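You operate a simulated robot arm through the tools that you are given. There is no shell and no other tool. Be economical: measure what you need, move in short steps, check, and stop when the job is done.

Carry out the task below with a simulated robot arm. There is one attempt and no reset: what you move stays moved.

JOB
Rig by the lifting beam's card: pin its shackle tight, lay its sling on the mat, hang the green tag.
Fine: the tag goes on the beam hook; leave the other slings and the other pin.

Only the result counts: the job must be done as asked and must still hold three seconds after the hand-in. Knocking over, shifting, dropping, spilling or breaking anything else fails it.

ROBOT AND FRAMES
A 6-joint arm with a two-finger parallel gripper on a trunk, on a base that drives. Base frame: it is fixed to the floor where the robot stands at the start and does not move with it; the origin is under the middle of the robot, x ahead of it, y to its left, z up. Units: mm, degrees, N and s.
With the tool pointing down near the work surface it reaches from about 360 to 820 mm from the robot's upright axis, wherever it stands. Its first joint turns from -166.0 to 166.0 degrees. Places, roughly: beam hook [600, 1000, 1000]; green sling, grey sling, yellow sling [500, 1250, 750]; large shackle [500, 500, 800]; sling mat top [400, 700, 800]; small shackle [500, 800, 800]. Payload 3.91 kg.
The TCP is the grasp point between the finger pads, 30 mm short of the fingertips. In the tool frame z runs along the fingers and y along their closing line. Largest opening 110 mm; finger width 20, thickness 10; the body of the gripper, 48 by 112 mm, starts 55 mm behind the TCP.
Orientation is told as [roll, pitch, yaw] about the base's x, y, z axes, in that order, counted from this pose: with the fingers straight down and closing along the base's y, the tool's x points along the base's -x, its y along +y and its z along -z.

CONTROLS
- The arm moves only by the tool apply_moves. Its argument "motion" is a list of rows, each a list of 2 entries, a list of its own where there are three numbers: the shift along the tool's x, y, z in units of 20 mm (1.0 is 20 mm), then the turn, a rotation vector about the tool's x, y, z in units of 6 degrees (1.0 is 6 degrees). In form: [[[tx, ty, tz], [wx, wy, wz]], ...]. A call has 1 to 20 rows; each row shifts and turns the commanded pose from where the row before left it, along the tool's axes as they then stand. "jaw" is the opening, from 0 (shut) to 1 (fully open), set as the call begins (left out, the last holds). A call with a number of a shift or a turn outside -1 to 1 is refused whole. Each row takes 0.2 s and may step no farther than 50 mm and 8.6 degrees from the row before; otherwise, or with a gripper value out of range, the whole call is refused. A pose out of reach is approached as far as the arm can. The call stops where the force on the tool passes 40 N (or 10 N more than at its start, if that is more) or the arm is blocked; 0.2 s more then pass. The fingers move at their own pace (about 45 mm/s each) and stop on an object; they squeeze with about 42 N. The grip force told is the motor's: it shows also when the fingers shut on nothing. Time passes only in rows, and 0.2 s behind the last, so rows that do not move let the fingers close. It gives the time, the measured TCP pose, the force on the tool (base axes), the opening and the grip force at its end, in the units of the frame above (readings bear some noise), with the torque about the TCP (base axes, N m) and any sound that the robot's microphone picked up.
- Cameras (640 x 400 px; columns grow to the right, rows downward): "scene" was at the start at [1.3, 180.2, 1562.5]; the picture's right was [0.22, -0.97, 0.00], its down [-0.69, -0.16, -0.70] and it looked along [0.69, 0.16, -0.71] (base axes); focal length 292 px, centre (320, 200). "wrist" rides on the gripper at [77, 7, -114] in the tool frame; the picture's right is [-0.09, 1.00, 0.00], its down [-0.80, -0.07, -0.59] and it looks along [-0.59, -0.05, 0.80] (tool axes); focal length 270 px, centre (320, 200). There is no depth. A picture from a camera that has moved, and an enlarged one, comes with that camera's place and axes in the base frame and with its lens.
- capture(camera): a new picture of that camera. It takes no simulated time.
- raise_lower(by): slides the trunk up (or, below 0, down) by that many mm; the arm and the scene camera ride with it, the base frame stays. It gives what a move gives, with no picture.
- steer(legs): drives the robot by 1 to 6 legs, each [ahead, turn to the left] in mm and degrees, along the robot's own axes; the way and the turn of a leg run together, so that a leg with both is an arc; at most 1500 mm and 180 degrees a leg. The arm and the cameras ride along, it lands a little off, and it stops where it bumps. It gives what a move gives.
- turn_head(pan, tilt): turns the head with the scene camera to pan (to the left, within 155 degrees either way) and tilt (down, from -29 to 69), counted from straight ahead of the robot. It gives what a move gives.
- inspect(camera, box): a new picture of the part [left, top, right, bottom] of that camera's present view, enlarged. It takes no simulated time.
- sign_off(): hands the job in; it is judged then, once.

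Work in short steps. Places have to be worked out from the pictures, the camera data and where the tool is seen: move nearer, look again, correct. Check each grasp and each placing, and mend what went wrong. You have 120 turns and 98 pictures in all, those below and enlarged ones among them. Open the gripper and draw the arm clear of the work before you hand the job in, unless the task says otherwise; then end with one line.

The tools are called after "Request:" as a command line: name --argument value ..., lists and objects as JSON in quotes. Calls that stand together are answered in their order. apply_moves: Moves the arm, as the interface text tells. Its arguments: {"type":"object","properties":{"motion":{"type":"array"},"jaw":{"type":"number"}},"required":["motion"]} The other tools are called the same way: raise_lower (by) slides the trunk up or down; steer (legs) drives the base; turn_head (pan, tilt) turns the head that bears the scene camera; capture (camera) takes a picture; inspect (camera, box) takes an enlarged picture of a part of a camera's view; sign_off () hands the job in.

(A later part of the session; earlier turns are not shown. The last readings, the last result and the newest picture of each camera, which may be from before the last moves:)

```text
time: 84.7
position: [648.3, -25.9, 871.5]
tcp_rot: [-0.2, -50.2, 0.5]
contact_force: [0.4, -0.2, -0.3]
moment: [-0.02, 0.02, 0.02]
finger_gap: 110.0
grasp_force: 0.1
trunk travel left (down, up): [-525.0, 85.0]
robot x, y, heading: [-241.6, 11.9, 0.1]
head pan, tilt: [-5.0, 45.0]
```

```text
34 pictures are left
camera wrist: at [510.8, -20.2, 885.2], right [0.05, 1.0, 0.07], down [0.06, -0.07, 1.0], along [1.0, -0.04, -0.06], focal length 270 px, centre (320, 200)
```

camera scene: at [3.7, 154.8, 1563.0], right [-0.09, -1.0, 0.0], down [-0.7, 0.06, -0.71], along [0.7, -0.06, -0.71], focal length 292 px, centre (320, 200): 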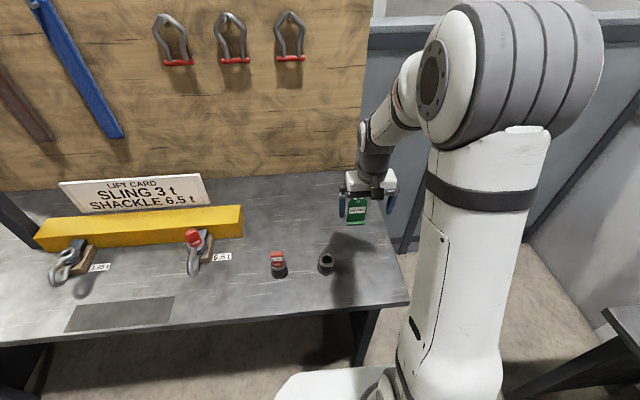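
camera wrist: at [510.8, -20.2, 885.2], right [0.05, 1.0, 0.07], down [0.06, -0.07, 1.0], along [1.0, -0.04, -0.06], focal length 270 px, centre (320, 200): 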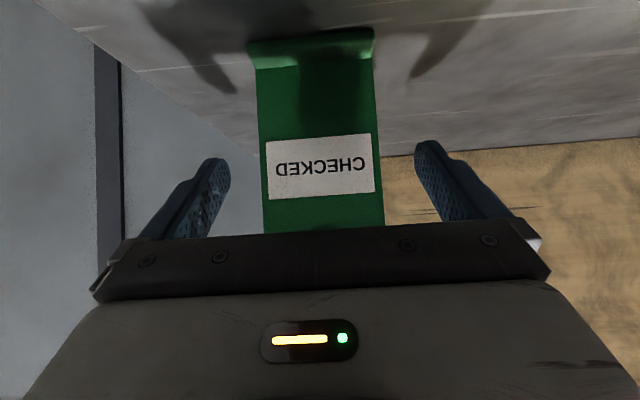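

The plate is at the TCP and centred. I close on its side edges.

Request:
apply_moves --motion '[[[0, 0, 0], [0, 0, 0]], [[0, 0, 0], [0, 0, 0]], [[0, 0, 0], [0, 0, 0]], [[0, 0, 0], [0, 0, 0]], [[0, 0, 0], [0, 0, 0]]]' --jaw 0

Request:
apply_moves --motion '[[[-0.38, 0, -0.32], [0, 0, 0]], [[-0.76, 0, -0.64], [0, 0, 0]], [[-0.76, 0, -0.64], [0, 0, 0]], [[-0.76, 0, -0.64], [0, 0, 0]], [[0, 0, 0], [0, 0, 0]]]'

Request:
capture --camera "wrist"

Request:
capture --camera "scene"

```text
time: 85.9
position: [648.3, -25.5, 871.9]
tcp_rot: [0.0, -50.2, 0.5]
contact_force: [-0.7, -0.5, 0.1]
moment: [0.03, 0.02, 0.0]
finger_gap: 60.5
grasp_force: 42.1
trunk travel left (down, up): [-525.0, 85.0]
robot x, y, heading: [-244.3, 14.5, -0.0]
head pan, tilt: [-5.0, 45.0]
```

```text
time: 87.1
position: [646.4, -25.0, 939.7]
tcp_rot: [-0.1, -50.2, 0.4]
contact_force: [1.1, 0.4, 0.1]
moment: [0.02, -0.05, -0.03]
finger_gap: 60.6
grasp_force: 42.3
trunk travel left (down, up): [-525.0, 85.0]
robot x, y, heading: [-241.9, 13.0, -0.2]
head pan, tilt: [-5.0, 45.0]
```

```text
33 pictures are left
camera wrist: at [509.7, -19.7, 954.0], right [0.05, 1.0, 0.07], down [0.06, -0.07, 1.0], along [1.0, -0.04, -0.06], focal length 270 px, centre (320, 200)
```

wrist: 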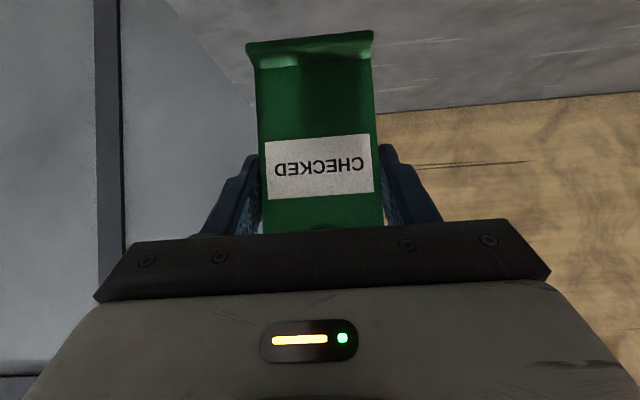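

```text
32 pictures are left
camera scene: at [-239.8, 155.2, 1563.0], right [-0.09, -1.0, 0.0], down [-0.7, 0.06, -0.71], along [0.7, -0.06, -0.71], focal length 292 px, centre (320, 200)
```

scene: 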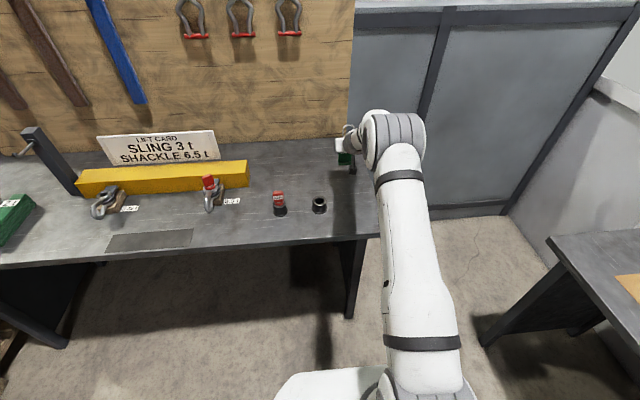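

Tag held square, 60.5 mm, upright. Triangulating the hook from three views: rod from the post near (580, 940) pointing mostly +y, tip near (557, 1006, 1035). So I'll approach from the robot's far (+y) side. First lift, then drive there along the front of the table.

Request:
apply_moves --motion '[[[-0.76, 0, -0.64], [0, 0, 0]], [[-0.76, 0, -0.64], [0, 0, 0]], [[-0.76, 0, -0.64], [0, 0, 0]], [[-0.76, 0, -0.64], [0, 0, 0]], [[-0.76, 0, -0.64], [0, 0, 0]], [[-0.76, 0, -0.64], [0, 0, 0]], [[-0.76, 0, -0.64], [0, 0, 0]], [[-0.76, 0, -0.64], [0, 0, 0]]]'

Request:
steer --legs '[[0, 90], [700, 0]]'

Request:
turn_head --pan -60 --tilt 35

Request:
capture --camera "scene"

```text
time: 88.9
position: [647.0, -25.9, 1099.8]
tcp_rot: [-0.1, -50.2, 0.5]
contact_force: [-1.1, -0.2, -0.6]
moment: [0.02, 0.02, -0.03]
finger_gap: 61.0
grasp_force: 42.0
trunk travel left (down, up): [-525.0, 85.0]
robot x, y, heading: [-244.9, 12.5, -0.1]
head pan, tilt: [-5.0, 45.0]
```

```text
time: 91.3
position: [458.5, 548.6, 1099.1]
tcp_rot: [0.2, -50.2, 40.3]
contact_force: [0.7, 0.2, -0.7]
moment: [0.01, 0.06, 0.05]
finger_gap: 60.5
grasp_force: 42.0
trunk travel left (down, up): [-525.0, 85.0]
robot x, y, heading: [-229.3, -18.6, 38.5]
head pan, tilt: [-5.0, 45.0]
stopped in leg 1: the robot was blocked; the commanded pose is now the measured one
```

```text
time: 92.5
position: [458.1, 550.9, 1098.8]
tcp_rot: [0.1, -50.1, 40.5]
contact_force: [-1.0, 0.5, -1.1]
moment: [0.01, -0.01, -0.03]
finger_gap: 60.5
grasp_force: 41.9
trunk travel left (down, up): [-525.0, 85.0]
robot x, y, heading: [-230.3, -18.0, 38.5]
head pan, tilt: [-60.0, 35.0]
```

```text
31 pictures are left
camera scene: at [-301.3, 18.7, 1577.8], right [-0.36, -0.93, 0.0], down [-0.53, 0.21, -0.82], along [0.76, -0.3, -0.57], focal length 292 px, centre (320, 200)
```

scene: 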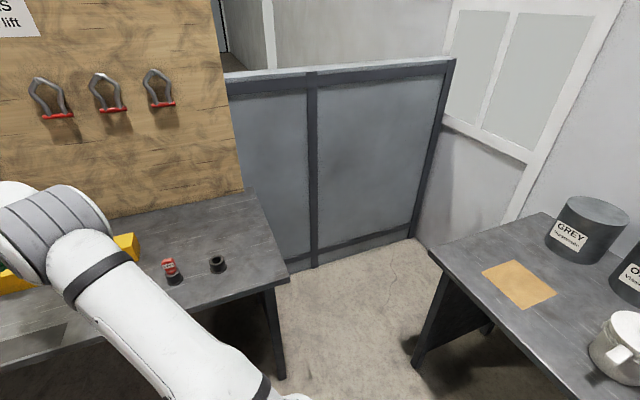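

The base was blocked while turning. I look around on the right rear side to see what it touches.

Request:
turn_head --pan -130 --tilt 60

Request:
capture --camera "scene"

Request:
turn_head --pan 120 --tilt 55

Request:
capture --camera "scene"

```text
time: 93.9
position: [458.0, 550.5, 1099.7]
tcp_rot: [0.1, -50.2, 40.5]
contact_force: [0.2, 0.4, 0.5]
moment: [0.0, 0.0, 0.05]
finger_gap: 61.3
grasp_force: 41.9
trunk travel left (down, up): [-525.0, 85.0]
robot x, y, heading: [-228.1, -18.1, 38.7]
head pan, tilt: [-130.0, 60.0]
```

```text
30 pictures are left
camera scene: at [-384.9, -15.9, 1543.6], right [-1.0, 0.02, 0.0], down [0.02, 0.87, -0.5], along [-0.01, -0.5, -0.87], focal length 292 px, centre (320, 200)
```

scene: 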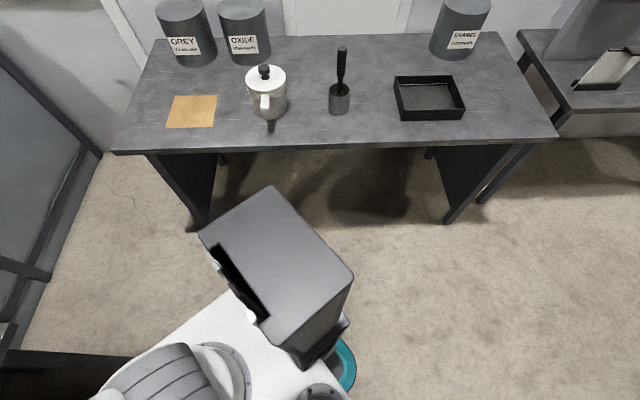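

```text
time: 97.5
position: [457.2, 549.6, 1099.5]
tcp_rot: [0.1, -50.2, 40.5]
contact_force: [-0.1, 0.9, -0.7]
moment: [-0.05, 0.03, 0.02]
finger_gap: 61.0
grasp_force: 41.7
trunk travel left (down, up): [-525.0, 85.0]
robot x, y, heading: [-228.0, -20.3, 38.7]
head pan, tilt: [120.0, 55.0]
```

```text
29 pictures are left
camera scene: at [-450.3, 77.1, 1549.6], right [0.37, 0.93, 0.0], down [0.76, -0.3, -0.57], along [-0.53, 0.21, -0.82], focal length 292 px, centre (320, 200)
```

scene: 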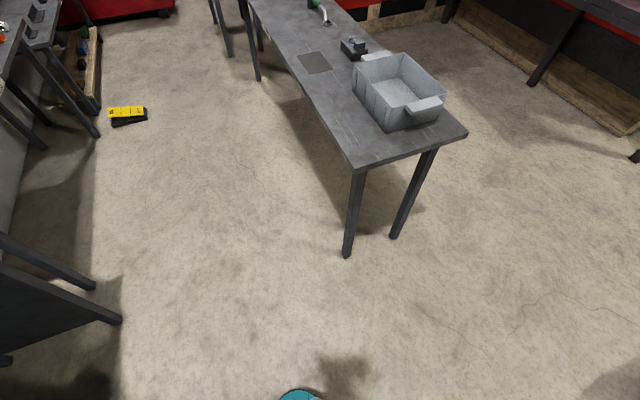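

Nothing touches at the rear; perhaps the arm met something. I look ahead along the arm.

Request:
turn_head --pan 10 --tilt 35

Request:
capture --camera "scene"

Request:
capture --camera "wrist"

```text
time: 99.3
position: [458.6, 550.0, 1098.9]
tcp_rot: [0.1, -50.2, 40.5]
contact_force: [-0.4, 0.3, 1.1]
moment: [-0.04, 0.03, -0.01]
finger_gap: 60.8
grasp_force: 42.7
trunk travel left (down, up): [-525.0, 85.0]
robot x, y, heading: [-227.8, -21.5, 38.6]
head pan, tilt: [10.0, 35.0]
```

```text
28 pictures are left
camera scene: at [-325.0, 116.8, 1577.8], right [0.75, -0.66, 0.0], down [-0.38, -0.43, -0.82], along [0.54, 0.61, -0.57], focal length 292 px, centre (320, 200)
```

scene: 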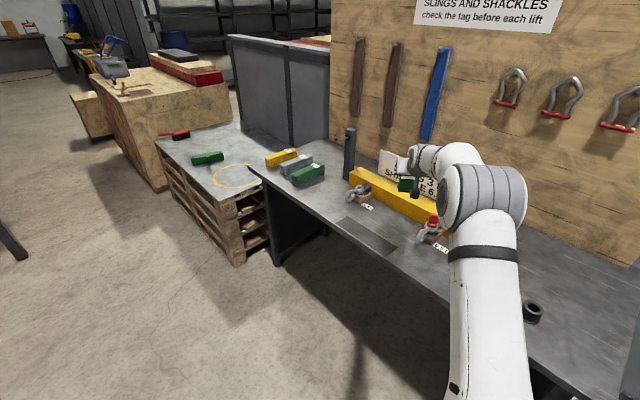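

```text
27 pictures are left
camera wrist: at [349.4, 466.1, 1113.2], right [-0.6, 0.79, 0.07], down [0.09, -0.02, 1.0], along [0.79, 0.61, -0.06], focal length 270 px, centre (320, 200)
```

wrist: 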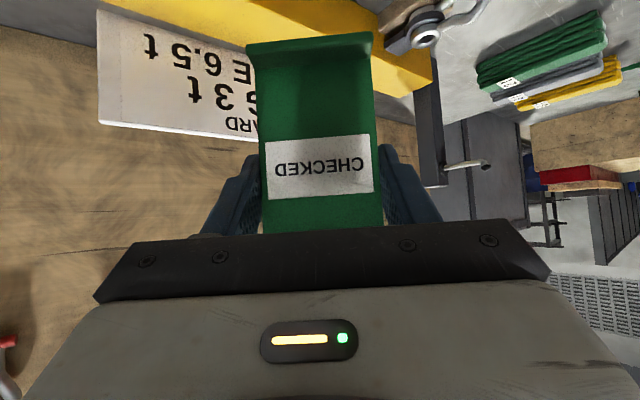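

Nothing visibly in the way. I try a small further turn to see whether it is truly blocked.

Request:
steer --legs '[[0, 20]]'

```text
time: 100.8
position: [223.0, 752.3, 1099.6]
tcp_rot: [0.1, -50.2, 60.4]
contact_force: [0.2, 0.3, -0.6]
moment: [-0.01, -0.02, 0.0]
finger_gap: 60.9
grasp_force: 42.0
trunk travel left (down, up): [-525.0, 85.0]
robot x, y, heading: [-214.8, -28.2, 58.9]
head pan, tilt: [10.0, 35.0]
```

It turns now. I continue to face along the table (+y) and then drive in steps.

Request:
steer --legs '[[0, 31]]'

Request:
steer --legs '[[700, 0]]'

```text
time: 103.1
position: [-240.8, 868.8, 1099.3]
tcp_rot: [0.1, -50.2, 91.3]
contact_force: [-0.4, 0.4, -0.7]
moment: [0.0, 0.01, -0.01]
finger_gap: 61.0
grasp_force: 42.4
trunk travel left (down, up): [-525.0, 85.0]
robot x, y, heading: [-184.8, -22.4, 89.7]
head pan, tilt: [10.0, 35.0]
stopped in leg 1: the robot was blocked; the commanded pose is now the measured one
```

```text
time: 107.0
position: [-230.1, 1573.9, 1099.7]
tcp_rot: [0.1, -50.2, 91.2]
contact_force: [-0.7, -0.9, 0.3]
moment: [0.01, 0.01, -0.01]
finger_gap: 60.9
grasp_force: 42.1
trunk travel left (down, up): [-525.0, 85.0]
robot x, y, heading: [-179.7, 681.4, 89.4]
head pan, tilt: [10.0, 35.0]
```

Robot is at y ≈ 681. I drive on to y ≈ 1230, bending slightly away from the pallet, then turn right to face the table.

Request:
steer --legs '[[280, 7], [270, -7]]'

Request:
steer --legs '[[0, -85]]'

Request:
turn_head --pan -10 --tilt 40

Request:
capture --camera "scene"

```text
time: 110.5
position: [-263.0, 2125.3, 1097.5]
tcp_rot: [0.0, -50.1, 91.7]
contact_force: [-1.0, 0.2, -0.5]
moment: [-0.02, -0.04, -0.03]
finger_gap: 60.9
grasp_force: 42.3
trunk travel left (down, up): [-525.0, 85.0]
robot x, y, heading: [-211.5, 1230.4, 89.1]
head pan, tilt: [10.0, 35.0]
```

```text
time: 112.8
position: [312.0, 1948.2, 1100.3]
tcp_rot: [0.0, -50.2, 51.9]
contact_force: [0.1, 0.4, 0.0]
moment: [-0.02, -0.03, -0.01]
finger_gap: 60.9
grasp_force: 42.3
trunk travel left (down, up): [-525.0, 85.0]
robot x, y, heading: [-246.8, 1248.9, 51.3]
head pan, tilt: [10.0, 35.0]
stopped in leg 1: the robot was blocked; the commanded pose is now the measured one
```

```text
time: 113.6
position: [312.8, 1946.4, 1099.3]
tcp_rot: [0.1, -50.2, 51.8]
contact_force: [0.8, -0.8, -0.9]
moment: [0.01, 0.02, 0.0]
finger_gap: 60.9
grasp_force: 42.7
trunk travel left (down, up): [-525.0, 85.0]
robot x, y, heading: [-244.4, 1249.1, 51.2]
head pan, tilt: [-10.0, 40.0]
```

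```text
26 pictures are left
camera scene: at [-347.0, 1339.0, 1570.3], right [0.66, -0.75, 0.0], down [-0.48, -0.42, -0.77], along [0.57, 0.51, -0.64], focal length 292 px, centre (320, 200)
```

scene: 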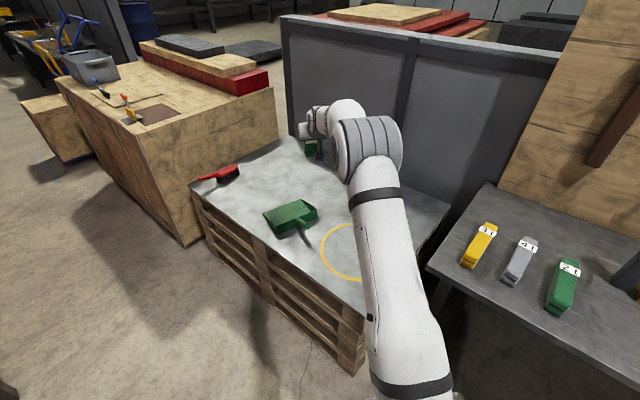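

The "block" again came at ~38° of turn with nothing touching, so turns seem limited per leg. I continue in 15–20° legs.

Request:
steer --legs '[[0, -18]]'

Request:
steer --legs '[[0, -18]]'

Request:
turn_head --pan -25 --tilt 35

Request:
capture --camera "scene"

```text
time: 115.0
position: [505.4, 1738.1, 1099.7]
tcp_rot: [0.1, -50.2, 33.5]
contact_force: [0.1, 0.2, -0.6]
moment: [0.01, -0.01, -0.01]
finger_gap: 61.2
grasp_force: 42.0
trunk travel left (down, up): [-525.0, 85.0]
robot x, y, heading: [-250.8, 1258.5, 33.8]
head pan, tilt: [-10.0, 40.0]
```

```text
time: 116.4
position: [618.0, 1484.1, 1100.7]
tcp_rot: [0.1, -50.1, 15.7]
contact_force: [-0.6, -0.7, -1.2]
moment: [0.01, -0.01, -0.03]
finger_gap: 61.0
grasp_force: 42.3
trunk travel left (down, up): [-525.0, 85.0]
robot x, y, heading: [-252.6, 1274.2, 15.3]
head pan, tilt: [-10.0, 40.0]
```

```text
time: 117.2
position: [618.7, 1485.5, 1099.6]
tcp_rot: [0.1, -50.2, 15.8]
contact_force: [-0.3, 0.1, -0.2]
moment: [0.03, 0.0, 0.03]
finger_gap: 60.8
grasp_force: 41.9
trunk travel left (down, up): [-525.0, 85.0]
robot x, y, heading: [-251.2, 1281.6, 15.3]
head pan, tilt: [-25.0, 35.0]
```

```text
25 pictures are left
camera scene: at [-279.9, 1388.2, 1577.8], right [-0.17, -0.99, 0.0], down [-0.57, 0.1, -0.82], along [0.81, -0.14, -0.57], focal length 292 px, centre (320, 200)
```

scene: 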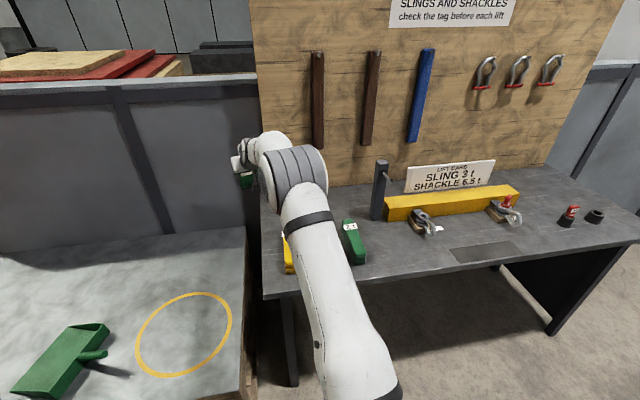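

All looks undisturbed. I zoom on the post and hook from this side.

Request:
inspect --camera "scene" --box '[330, 145, 426, 230]'

```text
4.71 times, centred on (378, 188) of scene
camera zoom: at [-279.9, 1388.2, 1577.8], right [-0.17, -0.99, 0.0], down [-0.57, 0.1, -0.82], along [0.81, -0.14, -0.57], focal length 1373 px, centre (47, 259)
```

zoom: 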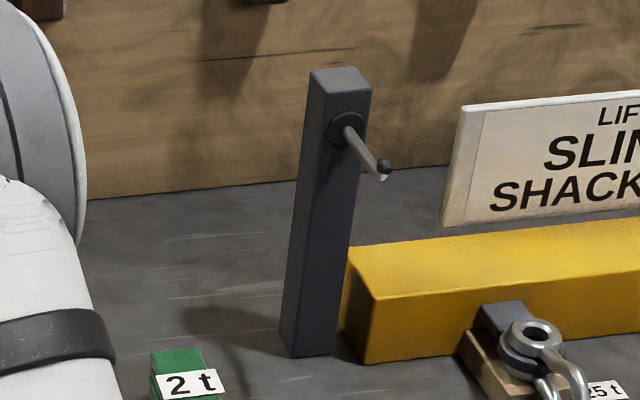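

The hook rod actually runs toward the robot: from the post at (622, 988, 1037) to the tip at (550, 987, 1047). I back up 130 mm and turn to bring the tag in front of the tip.

Request:
steer --legs '[[-130, 0], [0, -15]]'

Request:
steer --legs '[[0, -14]]'

Request:
turn_head --pan 10 --tilt 35

Request:
capture --camera "scene"

Request:
capture --camera "wrist"

```text
time: 119.3
position: [516.4, 1218.7, 1101.4]
tcp_rot: [0.1, -50.3, 0.8]
contact_force: [-1.0, -0.6, -0.5]
moment: [-0.01, -0.03, 0.02]
finger_gap: 61.0
grasp_force: 42.0
trunk travel left (down, up): [-525.0, 85.0]
robot x, y, heading: [-375.9, 1256.0, 0.9]
head pan, tilt: [-25.0, 35.0]
```

```text
time: 120.6
position: [478.3, 1003.3, 1100.7]
tcp_rot: [0.1, -50.3, -13.2]
contact_force: [0.5, 0.0, -0.3]
moment: [0.04, -0.02, 0.03]
finger_gap: 60.8
grasp_force: 42.5
trunk travel left (down, up): [-525.0, 85.0]
robot x, y, heading: [-377.9, 1269.9, -12.8]
head pan, tilt: [-25.0, 35.0]
```

```text
time: 121.6
position: [478.6, 1002.6, 1099.7]
tcp_rot: [0.1, -50.2, -13.2]
contact_force: [-0.4, -0.2, 0.0]
moment: [0.01, 0.02, -0.03]
finger_gap: 61.1
grasp_force: 42.1
trunk travel left (down, up): [-525.0, 85.0]
robot x, y, heading: [-379.6, 1266.8, -12.8]
head pan, tilt: [10.0, 35.0]
```

```text
23 pictures are left
camera scene: at [-331.6, 1427.2, 1577.8], right [-0.05, -1.0, 0.0], down [-0.57, 0.03, -0.82], along [0.82, -0.04, -0.57], focal length 292 px, centre (320, 200)
```

scene: 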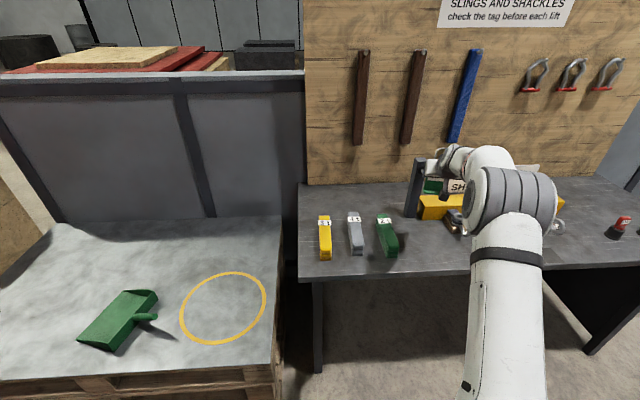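

```text
22 pictures are left
camera wrist: at [347.0, 1041.3, 1114.0], right [0.28, 0.96, 0.07], down [0.04, -0.08, 1.0], along [0.96, -0.28, -0.06], focal length 270 px, centre (320, 200)
```

wrist: 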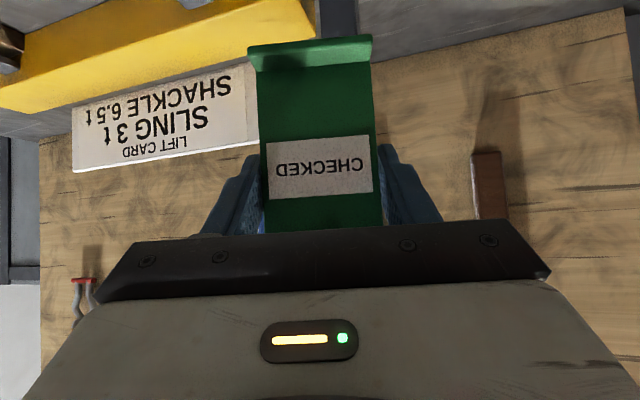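

Tag rides well. The loop spans roughly +30…+85 mm above the TCP; for the rod tip (550, 987, 1047) I go to TCP ≈ (499, 987, 979), still 50 mm in front of the tip, and check.

Request:
apply_moves --motion '[[[0.78, -0.106, 0.95], [0, 0, 0]], [[0.78, -0.106, 0.95], [0, 0, 0]], [[0.78, -0.106, 0.95], [0, 0, 0]], [[0.78, -0.106, 0.95], [0, 0, 0]], [[0.78, -0.106, 0.95], [0, 0, 0]], [[0, 0, 0], [0, 0, 0]]]'

Request:
inspect --camera "scene" --box '[380, 120, 500, 220]'

```text
time: 123.0
position: [499.5, 986.0, 980.0]
tcp_rot: [0.2, -50.3, -13.2]
contact_force: [-0.5, 0.0, -0.6]
moment: [0.01, 0.01, -0.03]
finger_gap: 61.1
grasp_force: 42.1
trunk travel left (down, up): [-525.0, 85.0]
robot x, y, heading: [-377.2, 1267.1, -12.9]
head pan, tilt: [10.0, 35.0]
```

```text
4.00 times, centred on (440, 170) of scene
camera zoom: at [-331.7, 1427.0, 1577.8], right [-0.05, -1.0, 0.0], down [-0.57, 0.03, -0.82], along [0.82, -0.04, -0.57], focal length 1167 px, centre (-160, 320)
```

zoom: 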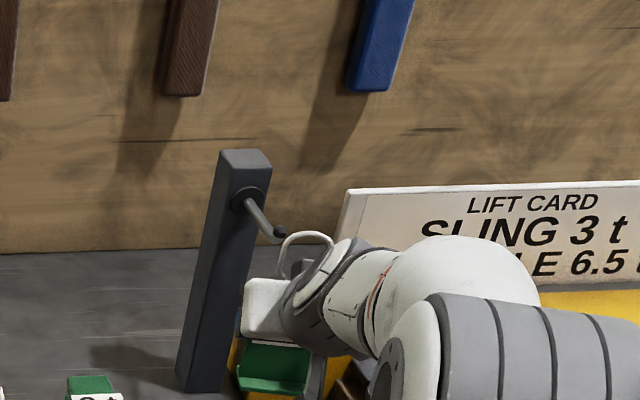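

Loop centre and rod tip line up (loop y ≈ 987–989, tip ≈ 985–987; tip about mid-height of the loop). I advance 42 mm to just before the tip.

Request:
apply_moves --motion '[[[-0.68, 0.22, 0.82], [0, 0, 0]], [[-0.68, 0.22, 0.82], [0, 0, 0]], [[0, 0, 0], [0, 0, 0]]]'

Request:
inspect --camera "scene" --box '[410, 140, 490, 200]'

```text
time: 123.8
position: [543.2, 986.7, 978.9]
tcp_rot: [0.1, -50.2, -13.3]
contact_force: [-0.7, -0.4, 0.3]
moment: [-0.04, -0.02, -0.01]
finger_gap: 61.0
grasp_force: 42.1
trunk travel left (down, up): [-525.0, 85.0]
robot x, y, heading: [-380.8, 1264.6, -12.8]
head pan, tilt: [10.0, 35.0]
```

```text
6.67 times, centred on (450, 170) of scene
camera zoom: at [-331.8, 1427.1, 1577.8], right [-0.05, -1.0, 0.0], down [-0.57, 0.03, -0.82], along [0.82, -0.04, -0.57], focal length 1945 px, centre (-547, 400)
```

zoom: 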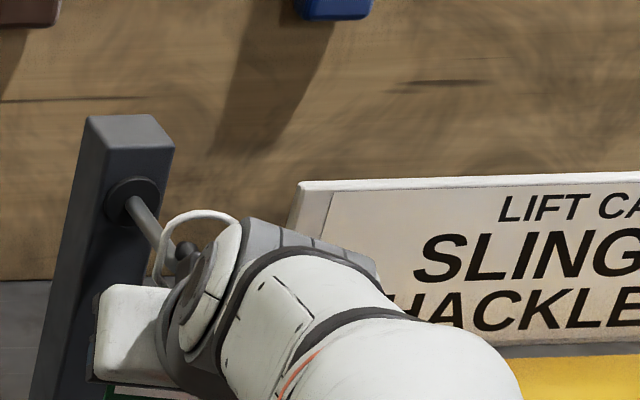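

The tip shows inside the loop; it sits about 4 mm to the +y side of centre. I shift +4 mm while advancing 36 mm so the loop passes over the tip.

Request:
apply_moves --motion '[[[-0.365, 0.25, 0.44], [0, 0, 0]], [[-0.365, 0.18, 0.44], [0, 0, 0]], [[-0.365, 0.17, 0.44], [0, 0, 0]], [[0, 0, 0], [0, 0, 0]]]'

Request:
inspect --camera "scene" --box '[410, 140, 490, 200]'

```text
time: 124.7
position: [566.5, 990.7, 986.1]
tcp_rot: [0.1, -50.5, -13.3]
contact_force: [-39.1, 9.0, 6.2]
moment: [-0.58, -2.33, -0.12]
finger_gap: 60.9
grasp_force: 42.2
out of reach, approached as far as the arm can: row 3
trunk travel left (down, up): [-525.0, 85.0]
robot x, y, heading: [-378.6, 1267.0, -12.8]
head pan, tilt: [10.0, 35.0]
stopped in row 4: the force on the tool passed its limit (the readings are from after the stop); the commanded pose is now the measured one
```

```text
6.67 times, centred on (450, 170) of scene
camera zoom: at [-339.8, 1429.1, 1577.9], right [-0.05, -1.0, 0.0], down [-0.57, 0.03, -0.82], along [0.82, -0.04, -0.57], focal length 1945 px, centre (-547, 400)
```

zoom: 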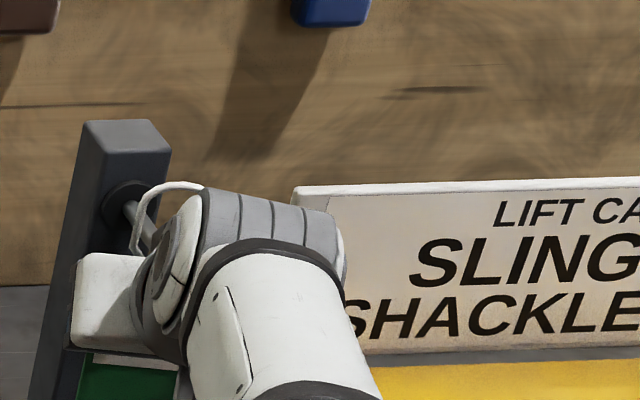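

The moment shows the rod tip touching the gripper body ~60 mm above the TCP, with the loop about 13 mm past the tip. I back off, lower 22 mm so the rod sits near the loop's top where the body slopes away, then advance again.

Request:
apply_moves --motion '[[[0.375, -0.14, -0.45], [0, 0, 0]], [[0.42, 0, 0.35], [0, 0, 0]], [[0.42, 0, 0.35], [0, 0, 0]], [[0, 0, 0], [0, 0, 0]]]'

Request:
inspect --camera "scene" --box '[410, 140, 490, 200]'

```text
time: 125.7
position: [559.8, 990.3, 955.3]
tcp_rot: [0.1, -50.2, -13.2]
contact_force: [0.2, 0.3, 0.7]
moment: [-0.01, -0.01, 0.0]
finger_gap: 61.1
grasp_force: 41.8
trunk travel left (down, up): [-525.0, 85.0]
robot x, y, heading: [-379.6, 1266.5, -12.5]
head pan, tilt: [10.0, 35.0]
```

```text
6.67 times, centred on (450, 170) of scene
camera zoom: at [-331.1, 1427.0, 1577.7], right [-0.05, -1.0, 0.0], down [-0.57, 0.03, -0.82], along [0.82, -0.04, -0.57], focal length 1945 px, centre (-547, 400)
```

zoom: 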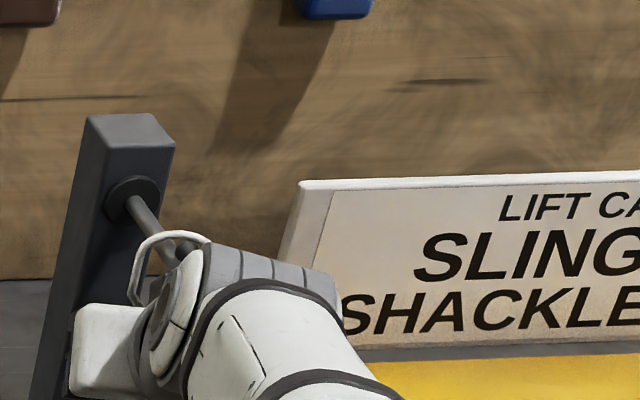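

No contact now and the rod sits just below the loop's top. I raise 5 mm, shift −3 mm in y and advance 22 mm.

Request:
apply_moves --motion '[[[-0.19, -0.15, -0.16], [0, 0, 0]], [[-0.34, 0.125, 0.41], [0, 0, 0]], [[-0.34, 0.125, 0.41], [0, 0, 0]], [[0, 0, 0], [0, 0, 0]]]'

Request:
inspect --camera "scene" --box '[410, 140, 490, 200]'

```text
time: 126.3
position: [564.8, 986.2, 957.4]
tcp_rot: [0.2, -49.6, -13.2]
contact_force: [-4.2, 1.9, -2.2]
moment: [-0.19, -0.78, 0.17]
finger_gap: 61.0
grasp_force: 41.6
trunk travel left (down, up): [-525.0, 85.0]
robot x, y, heading: [-380.9, 1265.2, -12.6]
head pan, tilt: [10.0, 35.0]
stopped in row 2: the force on the tool passed its limit (the readings are from after the stop); the commanded pose is now the measured one
```

```text
6.67 times, centred on (450, 170) of scene
camera zoom: at [-332.4, 1427.5, 1577.7], right [-0.05, -1.0, 0.0], down [-0.57, 0.03, -0.82], along [0.82, -0.04, -0.57], focal length 1945 px, centre (-547, 400)
```

zoom: 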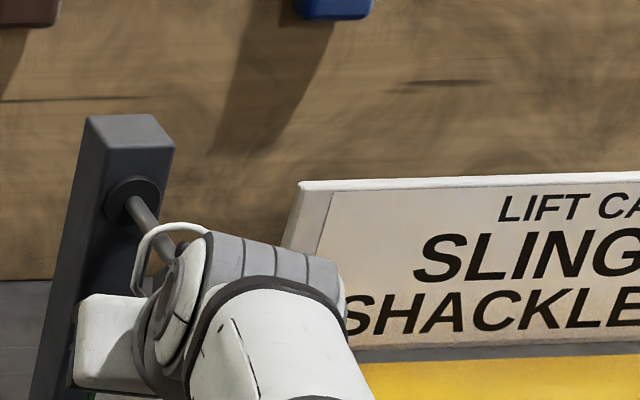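

I'm near the arm's reach limit here (r ≈ 985), which spoils the motion. I withdraw the tag straight back off the tip and drive the base 100 mm closer.

Request:
apply_moves --motion '[[[-0.15, 0, -0.12], [0, 0, 0]], [[0.44, -0.16, -0.52], [0, 0, 0]], [[0.62, -0.22, -0.75], [0, 0, 0]], [[0.62, -0.22, -0.75], [0, 0, 0]], [[0.62, -0.22, -0.75], [0, 0, 0]], [[0.62, -0.22, -0.75], [0, 0, 0]], [[0.62, -0.22, -0.75], [0, 0, 0]], [[0.62, -0.22, -0.75], [0, 0, 0]]]'

Request:
capture --camera "wrist"

Request:
inspect --camera "scene" --box '[400, 130, 520, 220]'

```text
time: 128.1
position: [432.2, 985.4, 963.5]
tcp_rot: [0.2, -49.7, -13.3]
contact_force: [0.1, 0.3, -1.2]
moment: [-0.01, 0.0, -0.02]
finger_gap: 61.0
grasp_force: 41.9
trunk travel left (down, up): [-525.0, 85.0]
robot x, y, heading: [-379.8, 1268.3, -12.7]
head pan, tilt: [10.0, 35.0]
```

```text
16 pictures are left
camera wrist: at [299.7, 1025.4, 978.5], right [0.28, 0.96, 0.07], down [0.05, -0.09, 1.0], along [0.96, -0.28, -0.07], focal length 270 px, centre (320, 200)
```

wrist: 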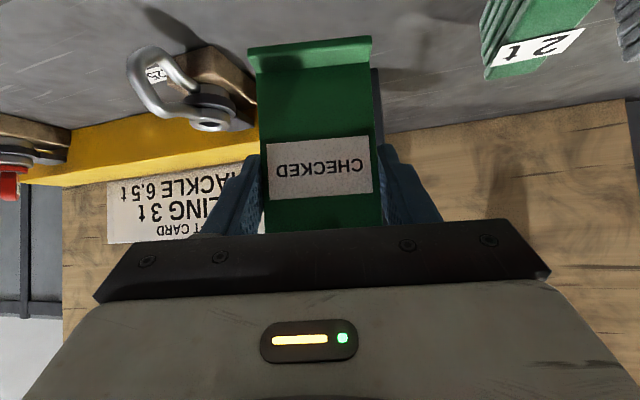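

```text
4.44 times, centred on (460, 175) of scene
camera zoom: at [-332.5, 1427.2, 1577.8], right [-0.05, -1.0, 0.0], down [-0.57, 0.03, -0.82], along [0.82, -0.04, -0.57], focal length 1297 px, centre (-302, 311)
```

zoom: 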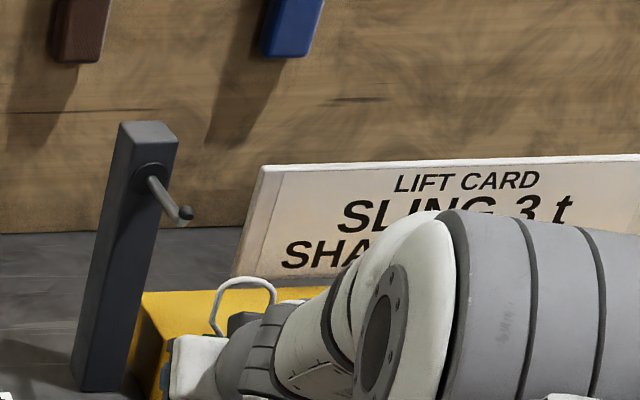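

The tag hasn't slipped. The body needs more clearance below the rod, so I'll set the tag down on the clear table here and regrip it ~35 mm lower on the plate. Lowering to just above the table.

Request:
apply_moves --motion '[[[0.69, 0, 0.576], [0, 0, 0]], [[0.69, 0, 0.576], [0, 0, 0]], [[0.69, 0, 0.576], [0, 0, 0]], [[0.69, 0, 0.576], [0, 0, 0]], [[0.5, 0, 0.41], [0, 0, 0]], [[0.15, 0, 0.13], [0, 0, 0]], [[0, 0, 0], [0, 0, 0]]]'

```text
time: 129.7
position: [431.4, 987.6, 875.4]
tcp_rot: [0.2, -49.7, -13.4]
contact_force: [-0.4, -0.5, -1.1]
moment: [0.0, -0.02, 0.01]
finger_gap: 60.9
grasp_force: 42.0
trunk travel left (down, up): [-525.0, 85.0]
robot x, y, heading: [-381.7, 1267.1, -12.4]
head pan, tilt: [10.0, 35.0]
```

I creep down the last millimetres until the foot touches.

Request:
apply_moves --motion '[[[0.06, 0, 0.05], [0, 0, 0]], [[0.04, 0, 0.03], [0, 0, 0]], [[0.04, 0, 0.03], [0, 0, 0]], [[0, 0, 0], [0, 0, 0]]]'

```text
time: 130.7
position: [431.3, 986.6, 870.6]
tcp_rot: [0.2, -49.7, -13.4]
contact_force: [0.0, -0.1, 1.8]
moment: [0.0, -0.03, -0.01]
finger_gap: 60.8
grasp_force: 42.2
trunk travel left (down, up): [-525.0, 85.0]
robot x, y, heading: [-377.8, 1267.4, -12.8]
head pan, tilt: [10.0, 35.0]
```

Touching (about 3 N). I release, lower the hand 32 mm along the plate, and regrip.

Request:
apply_moves --motion '[[[0, 0, 0], [0, 0, 0]], [[0, 0, 0], [0, 0, 0]], [[0, 0, 0], [0, 0, 0]], [[0.41, 0, 0.34], [0, 0, 0]], [[0.41, 0, 0.34], [0, 0, 0]], [[0.41, 0, 0.34], [0, 0, 0]], [[0, 0, 0], [0, 0, 0]]]' --jaw 0.8

Request:
capture --camera "wrist"

```text
time: 132.3
position: [431.8, 988.2, 840.3]
tcp_rot: [0.1, -49.6, -13.3]
contact_force: [-0.2, 1.0, 0.9]
moment: [-0.02, -0.02, 0.01]
finger_gap: 87.7
grasp_force: 0.2
trunk travel left (down, up): [-525.0, 85.0]
robot x, y, heading: [-378.7, 1267.2, -12.8]
head pan, tilt: [10.0, 35.0]
```

```text
14 pictures are left
camera wrist: at [298.9, 1026.3, 854.4], right [0.28, 0.96, 0.07], down [0.05, -0.09, 1.0], along [0.96, -0.28, -0.07], focal length 270 px, centre (320, 200)
```

wrist: 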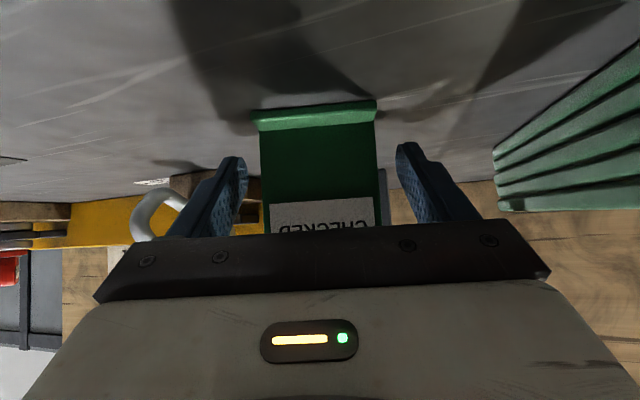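

Tag stands fine. I close lower on the plate, lift to z ≈ 937, then drive 85 mm closer.

Request:
apply_moves --motion '[[[0, 0, 0], [0, 0, 0]], [[0, 0, 0], [0, 0, 0]], [[0, 0, 0], [0, 0, 0]], [[0, 0, 0], [0, 0, 0]], [[-0.2, 0, -0.17], [0, 0, 0]], [[-0.7, 0, -0.58], [0, 0, 0]], [[-0.7, 0, -0.58], [0, 0, 0]], [[-0.7, 0, -0.58], [0, 0, 0]], [[-0.7, 0, -0.58], [0, 0, 0]], [[-0.7, 0, -0.58], [0, 0, 0]]]' --jaw 0

Request:
steer --legs '[[85, 0]]'

Request:
inspect --camera "scene" --box '[400, 140, 520, 230]'

```text
time: 134.5
position: [431.8, 986.8, 935.0]
tcp_rot: [0.2, -49.8, -13.4]
contact_force: [-0.2, 0.3, 0.2]
moment: [-0.03, 0.04, 0.04]
finger_gap: 60.9
grasp_force: 41.8
trunk travel left (down, up): [-525.0, 85.0]
robot x, y, heading: [-378.7, 1264.8, -12.6]
head pan, tilt: [10.0, 35.0]
```

```text
time: 135.5
position: [515.2, 968.7, 934.2]
tcp_rot: [0.2, -49.6, -13.5]
contact_force: [0.1, 0.5, -0.7]
moment: [-0.04, -0.01, -0.01]
finger_gap: 61.1
grasp_force: 41.8
trunk travel left (down, up): [-525.0, 85.0]
robot x, y, heading: [-296.2, 1247.7, -12.9]
head pan, tilt: [10.0, 35.0]
```

```text
4.44 times, centred on (460, 185) of scene
camera zoom: at [-247.2, 1408.0, 1577.8], right [-0.05, -1.0, 0.0], down [-0.57, 0.03, -0.82], along [0.82, -0.04, -0.57], focal length 1297 px, centre (-302, 267)
```

zoom: 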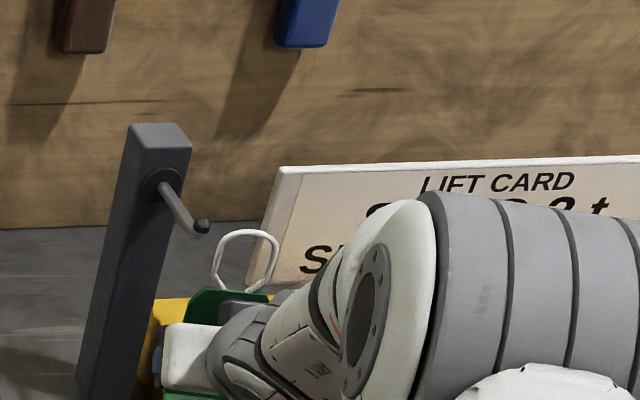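

Now the whole loop is visible: centre ≈ (512, 969.5, 1040), inner top ≈ 1063; rod tip ≈ (551, 990, 1047). I shift +20.5 mm in y and advance 68 mm.

Request:
apply_moves --motion '[[[0.15, 0.99, -0.18], [0, 0, 0]], [[-0.5, 0.19, 0.6], [0, 0, 0]], [[-0.55, 0.2, 0.66], [0, 0, 0]], [[-0.55, 0.2, 0.66], [0, 0, 0]], [[-0.55, 0.2, 0.66], [0, 0, 0]], [[0, 0, 0], [0, 0, 0]]]'

Request:
inspect --camera "scene" --box '[400, 150, 480, 210]'

```text
time: 136.9
position: [584.8, 988.2, 935.6]
tcp_rot: [0.0, -49.7, -13.3]
contact_force: [0.0, -0.2, -0.7]
moment: [0.02, -0.01, -0.02]
finger_gap: 61.3
grasp_force: 41.9
trunk travel left (down, up): [-525.0, 85.0]
robot x, y, heading: [-293.5, 1250.3, -12.7]
head pan, tilt: [10.0, 35.0]
```

```text
6.67 times, centred on (440, 180) of scene
camera zoom: at [-248.7, 1408.3, 1577.8], right [-0.05, -1.0, 0.0], down [-0.57, 0.03, -0.82], along [0.82, -0.04, -0.57], focal length 1945 px, centre (-480, 333)
```

zoom: 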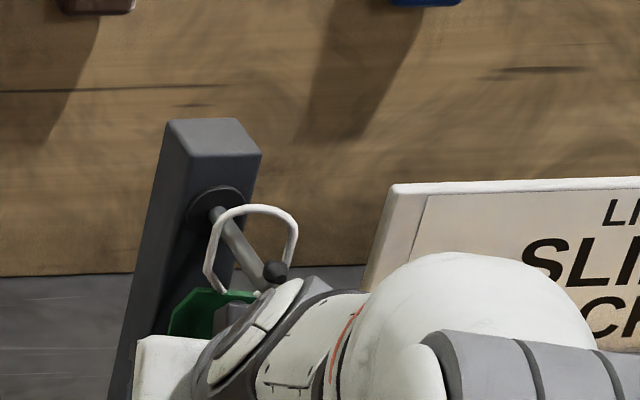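

The rod is through the loop with the ball outside, and no contact. I lower gently until the loop rests on the rod.

Request:
apply_moves --motion '[[[0.154, 0, 0.128], [0, 0, 0]], [[0.154, 0, 0.128], [0, 0, 0]], [[0.154, 0, 0.128], [0, 0, 0]], [[0.1, 0, 0.085], [0, 0, 0]], [[0, 0, 0], [0, 0, 0]]]'

```text
time: 138.1
position: [583.8, 988.5, 924.1]
tcp_rot: [-0.1, -50.0, -13.2]
contact_force: [3.5, 4.1, 16.6]
moment: [-0.39, 0.25, -0.02]
finger_gap: 61.0
grasp_force: 42.4
trunk travel left (down, up): [-525.0, 85.0]
robot x, y, heading: [-289.0, 1251.4, -12.5]
head pan, tilt: [10.0, 35.0]
```

The loop bears on the rod (≈17 N). I ease up 2 mm and check before releasing.

Request:
apply_moves --motion '[[[-0.08, 0, -0.065], [0, 0, 0]], [[0, 0, 0], [0, 0, 0]]]'

Request:
inspect --camera "scene" --box '[400, 150, 480, 210]'

```text
time: 138.7
position: [583.5, 990.2, 923.8]
tcp_rot: [0.1, -49.7, -13.3]
contact_force: [1.9, 6.0, 13.7]
moment: [-0.6, 0.09, 0.06]
finger_gap: 60.9
grasp_force: 41.9
trunk travel left (down, up): [-525.0, 85.0]
robot x, y, heading: [-292.0, 1251.8, -12.4]
head pan, tilt: [10.0, 35.0]
```

```text
6.67 times, centred on (440, 180) of scene
camera zoom: at [-250.6, 1409.9, 1577.7], right [-0.05, -1.0, 0.0], down [-0.57, 0.03, -0.82], along [0.82, -0.04, -0.57], focal length 1945 px, centre (-480, 333)
```

zoom: 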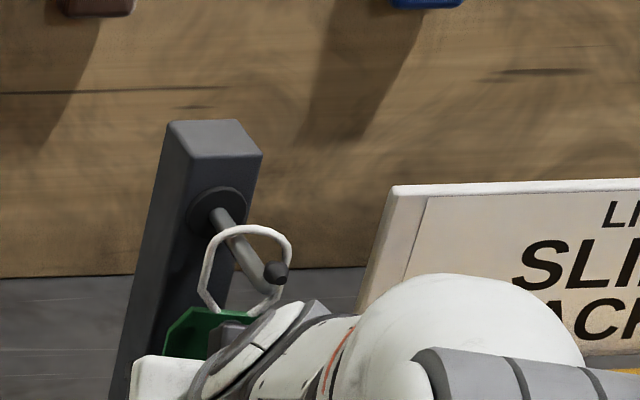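

The rod bears on the loop's top, ball well outside. I ease up 2 mm more, open the fingers, wait, then withdraw straight back.

Request:
apply_moves --motion '[[[-0.08, 0.05, -0.065], [0, 0, 0]], [[0, 0, 0], [0, 0, 0]]]'

Request:
apply_moves --motion '[[[0, 0, 0], [0, 0, 0]], [[0, 0, 0], [0, 0, 0]], [[0, 0, 0], [0, 0, 0]], [[0, 0, 0], [0, 0, 0]], [[0.3, -0.11, -0.36], [0, 0, 0]], [[0.6, -0.22, -0.73], [0, 0, 0]], [[0.6, -0.22, -0.73], [0, 0, 0]], [[0.6, -0.22, -0.73], [0, 0, 0]], [[0.6, -0.22, -0.73], [0, 0, 0]], [[0.6, -0.22, -0.73], [0, 0, 0]]]' --jaw 1

Request:
capture --camera "scene"

```text
time: 139.3
position: [582.0, 990.2, 923.5]
tcp_rot: [0.2, -49.6, -13.4]
contact_force: [-2.1, 2.9, 6.7]
moment: [-0.23, -0.31, 0.03]
finger_gap: 60.7
grasp_force: 42.3
trunk travel left (down, up): [-525.0, 85.0]
robot x, y, heading: [-295.3, 1248.3, -12.9]
head pan, tilt: [10.0, 35.0]
```

```text
time: 141.5
position: [476.9, 990.2, 926.9]
tcp_rot: [0.1, -49.7, -13.4]
contact_force: [-0.3, 0.3, 0.8]
moment: [0.01, 0.03, 0.02]
finger_gap: 110.0
grasp_force: 0.1
trunk travel left (down, up): [-525.0, 85.0]
robot x, y, heading: [-295.6, 1247.0, -12.8]
head pan, tilt: [10.0, 35.0]
```

```text
10 pictures are left
camera scene: at [-249.0, 1408.4, 1577.8], right [-0.05, -1.0, 0.0], down [-0.57, 0.03, -0.82], along [0.82, -0.04, -0.57], focal length 292 px, centre (320, 200)
```

scene: 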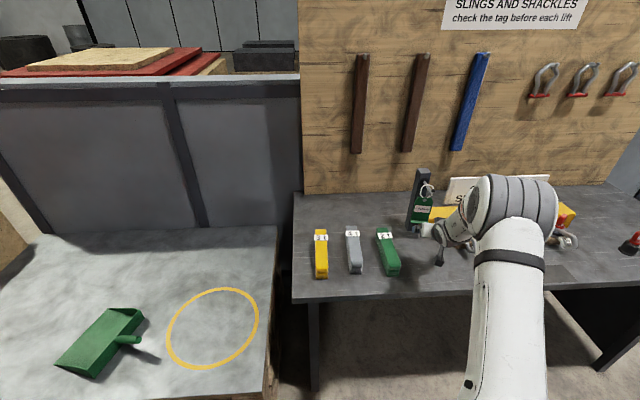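

The tag hangs on the hook. Next the yellow 3 t sling, near (510, 1368), to be laid on the mat (≈ x 355–430, y 515–775). I raise the hand and bring the tool back to pointing down.

Request:
apply_moves --motion '[[[0.6, 0, -0.72], [0, 0, 0]], [[0.6, 0, -0.72], [0, 0, 0]], [[-0.76, 0, -0.64], [0, 0, 0]], [[-0.76, 0, -0.64], [0, 0, 0]], [[-0.76, 0, -0.64], [0, 0, 0]], [[-0.76, 0, -0.64], [0, 0, 0]], [[-0.76, 0, -0.64], [0, 0, 0]], [[-0.76, 0, -0.64], [0, 0, 0]], [[0, 0, 0], [0, 1, 0]], [[0, 0, 0], [0, 1, 0]], [[0, 0, 0], [0, 1, 0]], [[0, 0, 0], [0, 1, 0]], [[0, 0, 0], [0, 1, 0]], [[0, 0, 0], [0, 1, 0]], [[0, 0, 0], [0, 1, 0]], [[0, 0, 0], [0, 1, 0]], [[0, 0, 0], [0, 0.28, 0]]]'

Request:
apply_moves --motion '[[[1, 0, 0], [0, 0, 0]], [[1, 0, 0], [0, 0, 0]], [[1, 0, 0], [0, 0, 0]], [[1, 0, 0], [0, 0, 0]], [[1, 0, 0], [0, 0, 0]], [[1, 0, 0], [0, 0, 0]], [[1, 0, 0], [0, 0, 0]], [[1, 0, 0], [0, 0, 0]], [[1, 0, 0], [0, 0, 0]], [[1, 0, 0], [0, 0, 0]]]'

```text
time: 145.1
position: [445.3, 1005.3, 1046.2]
tcp_rot: [1.5, -7.2, -11.9]
contact_force: [0.1, 0.6, -0.5]
moment: [-0.01, 0.04, -0.03]
finger_gap: 110.2
grasp_force: 0.0
out of reach, approached as far as the arm can: row 9, 10
trunk travel left (down, up): [-525.0, 85.0]
robot x, y, heading: [-294.5, 1247.7, -12.7]
head pan, tilt: [10.0, 35.0]
```

```text
time: 147.3
position: [249.8, 1046.9, 1021.8]
tcp_rot: [1.4, -7.3, -11.9]
contact_force: [-0.4, 0.4, -1.0]
moment: [0.0, -0.01, -0.04]
finger_gap: 109.9
grasp_force: 0.0
trunk travel left (down, up): [-525.0, 85.0]
robot x, y, heading: [-295.4, 1247.8, -12.7]
head pan, tilt: [10.0, 35.0]
```

I square the tool, then drive to about (−100, 1000), from which both the sling and the mat are within reach.

Request:
apply_moves --motion '[[[0, 0, -0.5], [0.25, 0.6, 0]], [[0, 0, -0.5], [0, 0.6, 0]], [[0, 0, 0], [0, 0, 0]]]'

Request:
steer --legs '[[0, -19], [0, -19]]'

Request:
steer --legs '[[310, 0]]'

Request:
steer --legs '[[0, 18], [0, 18]]'

```text
time: 148.1
position: [248.2, 1046.6, 1040.7]
tcp_rot: [0.0, -0.2, -11.9]
contact_force: [-0.1, 0.3, 0.1]
moment: [-0.02, -0.04, -0.04]
finger_gap: 110.2
grasp_force: 0.1
trunk travel left (down, up): [-525.0, 85.0]
robot x, y, heading: [-293.3, 1249.3, -12.8]
head pan, tilt: [10.0, 35.0]
```

```text
time: 150.6
position: [10.1, 755.6, 1041.4]
tcp_rot: [0.0, -0.2, -49.9]
contact_force: [-0.7, -0.1, 0.3]
moment: [-0.03, -0.02, 0.0]
finger_gap: 109.8
grasp_force: 0.1
trunk travel left (down, up): [-525.0, 85.0]
robot x, y, heading: [-280.6, 1261.8, -50.5]
head pan, tilt: [10.0, 35.0]
```

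```text
time: 152.7
position: [209.0, 511.6, 1040.8]
tcp_rot: [0.0, -0.1, -49.8]
contact_force: [0.3, -0.3, -0.5]
moment: [0.0, -0.03, 0.01]
finger_gap: 110.0
grasp_force: 0.1
trunk travel left (down, up): [-525.0, 85.0]
robot x, y, heading: [-78.0, 1020.9, -50.4]
head pan, tilt: [10.0, 35.0]
```

```text
time: 155.1
position: [455.6, 774.0, 1040.7]
tcp_rot: [-0.1, -0.1, -14.1]
contact_force: [0.9, 0.9, -0.5]
moment: [0.01, 0.01, 0.04]
finger_gap: 109.9
grasp_force: 0.0
trunk travel left (down, up): [-525.0, 85.0]
robot x, y, heading: [-77.2, 996.6, -14.2]
head pan, tilt: [10.0, 35.0]
```

From here no more turning is needed. I square the yaw, draw the hand back to x ≈ 330 to stay well clear of the hook, and travel to y ≈ 1368.

Request:
apply_moves --motion '[[[0, 0, -0.5], [0, 0, -0.8]], [[0, 0, -0.5], [0, 0, -0.8]], [[0, 0, 0], [0, 0, -0.75]], [[1, 0, 0], [0, 0, 0]], [[1, 0, 0], [0, 0, 0]], [[1, 0, 0], [0, 0, 0]], [[1, 0, 0], [0, 0, 0]], [[1, 0, 0], [0, 0, 0]], [[1, 0, 0], [0, 0, 0]]]'

Request:
apply_moves --motion '[[[0, 1, 0], [0, 0, 0]], [[0, 1, 0], [0, 0, 0]], [[0, 1, 0], [0, 0, 0]], [[0, 1, 0], [0, 0, 0]], [[0, 1, 0], [0, 0, 0]], [[0, 1, 0], [0, 0, 0]], [[0, 1, 0], [0, 0, 0]], [[0, 1, 0], [0, 0, 0]], [[0, 1, 0], [0, 0, 0]], [[0, 1, 0], [0, 0, 0]], [[0, 1, 0], [0, 0, 0]], [[0, 1, 0], [0, 0, 0]], [[0, 1, 0], [0, 0, 0]], [[0, 1, 0], [0, 0, 0]], [[0, 1, 0], [0, 0, 0]], [[0, 1, 0], [0, 0, 0]], [[0, 1, 0], [0, 0, 0]], [[0, 1, 0], [0, 0, 0]], [[0, 1, 0], [0, 0, 0]], [[0, 1, 0], [0, 0, 0]]]'

Request:
apply_moves --motion '[[[-0.4, 1, 0], [0, 0, 0]], [[-0.4, 1, 0], [0, 0, 0]], [[-0.4, 1, 0], [0, 0, 0]], [[-0.4, 1, 0], [0, 0, 0]], [[-0.4, 1, 0], [0, 0, 0]], [[-0.4, 1, 0], [0, 0, 0]], [[-0.4, 1, 0], [0, 0, 0]], [[-0.4, 1, 0], [0, 0, 0]], [[-0.4, 1, 0], [0, 0, 0]], [[-0.4, 0.7, 0], [0, 0, 0]]]'

Request:
capture --camera "wrist"

```text
time: 157.1
position: [334.1, 775.1, 1059.4]
tcp_rot: [-0.1, -0.1, 0.0]
contact_force: [-0.1, 0.1, -0.2]
moment: [0.02, -0.04, -0.01]
finger_gap: 109.8
grasp_force: 0.1
trunk travel left (down, up): [-525.0, 85.0]
robot x, y, heading: [-77.8, 997.4, -14.5]
head pan, tilt: [10.0, 35.0]
```

```text
time: 161.3
position: [333.9, 1175.8, 1060.3]
tcp_rot: [-0.1, -0.1, 0.0]
contact_force: [-0.1, 0.0, -0.1]
moment: [-0.01, 0.0, -0.01]
finger_gap: 110.0
grasp_force: 0.0
trunk travel left (down, up): [-525.0, 85.0]
robot x, y, heading: [-77.7, 1002.2, -14.5]
head pan, tilt: [10.0, 35.0]
```

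```text
time: 163.5
position: [415.0, 1370.5, 1060.4]
tcp_rot: [-0.1, -0.1, -0.1]
contact_force: [0.7, 0.1, 0.1]
moment: [0.0, 0.02, -0.01]
finger_gap: 109.9
grasp_force: 0.0
trunk travel left (down, up): [-525.0, 85.0]
robot x, y, heading: [-77.4, 997.5, -14.6]
head pan, tilt: [10.0, 35.0]
```

```text
9 pictures are left
camera wrist: at [337.4, 1377.4, 1173.7], right [0.09, 1.0, 0.0], down [0.8, -0.07, 0.6], along [0.59, -0.05, -0.8], focal length 270 px, centre (320, 200)
```

wrist: 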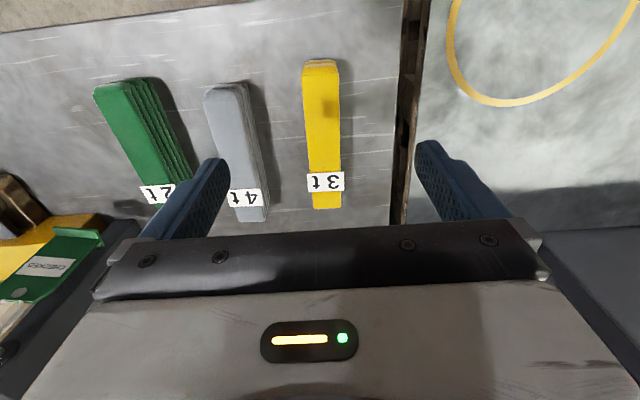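

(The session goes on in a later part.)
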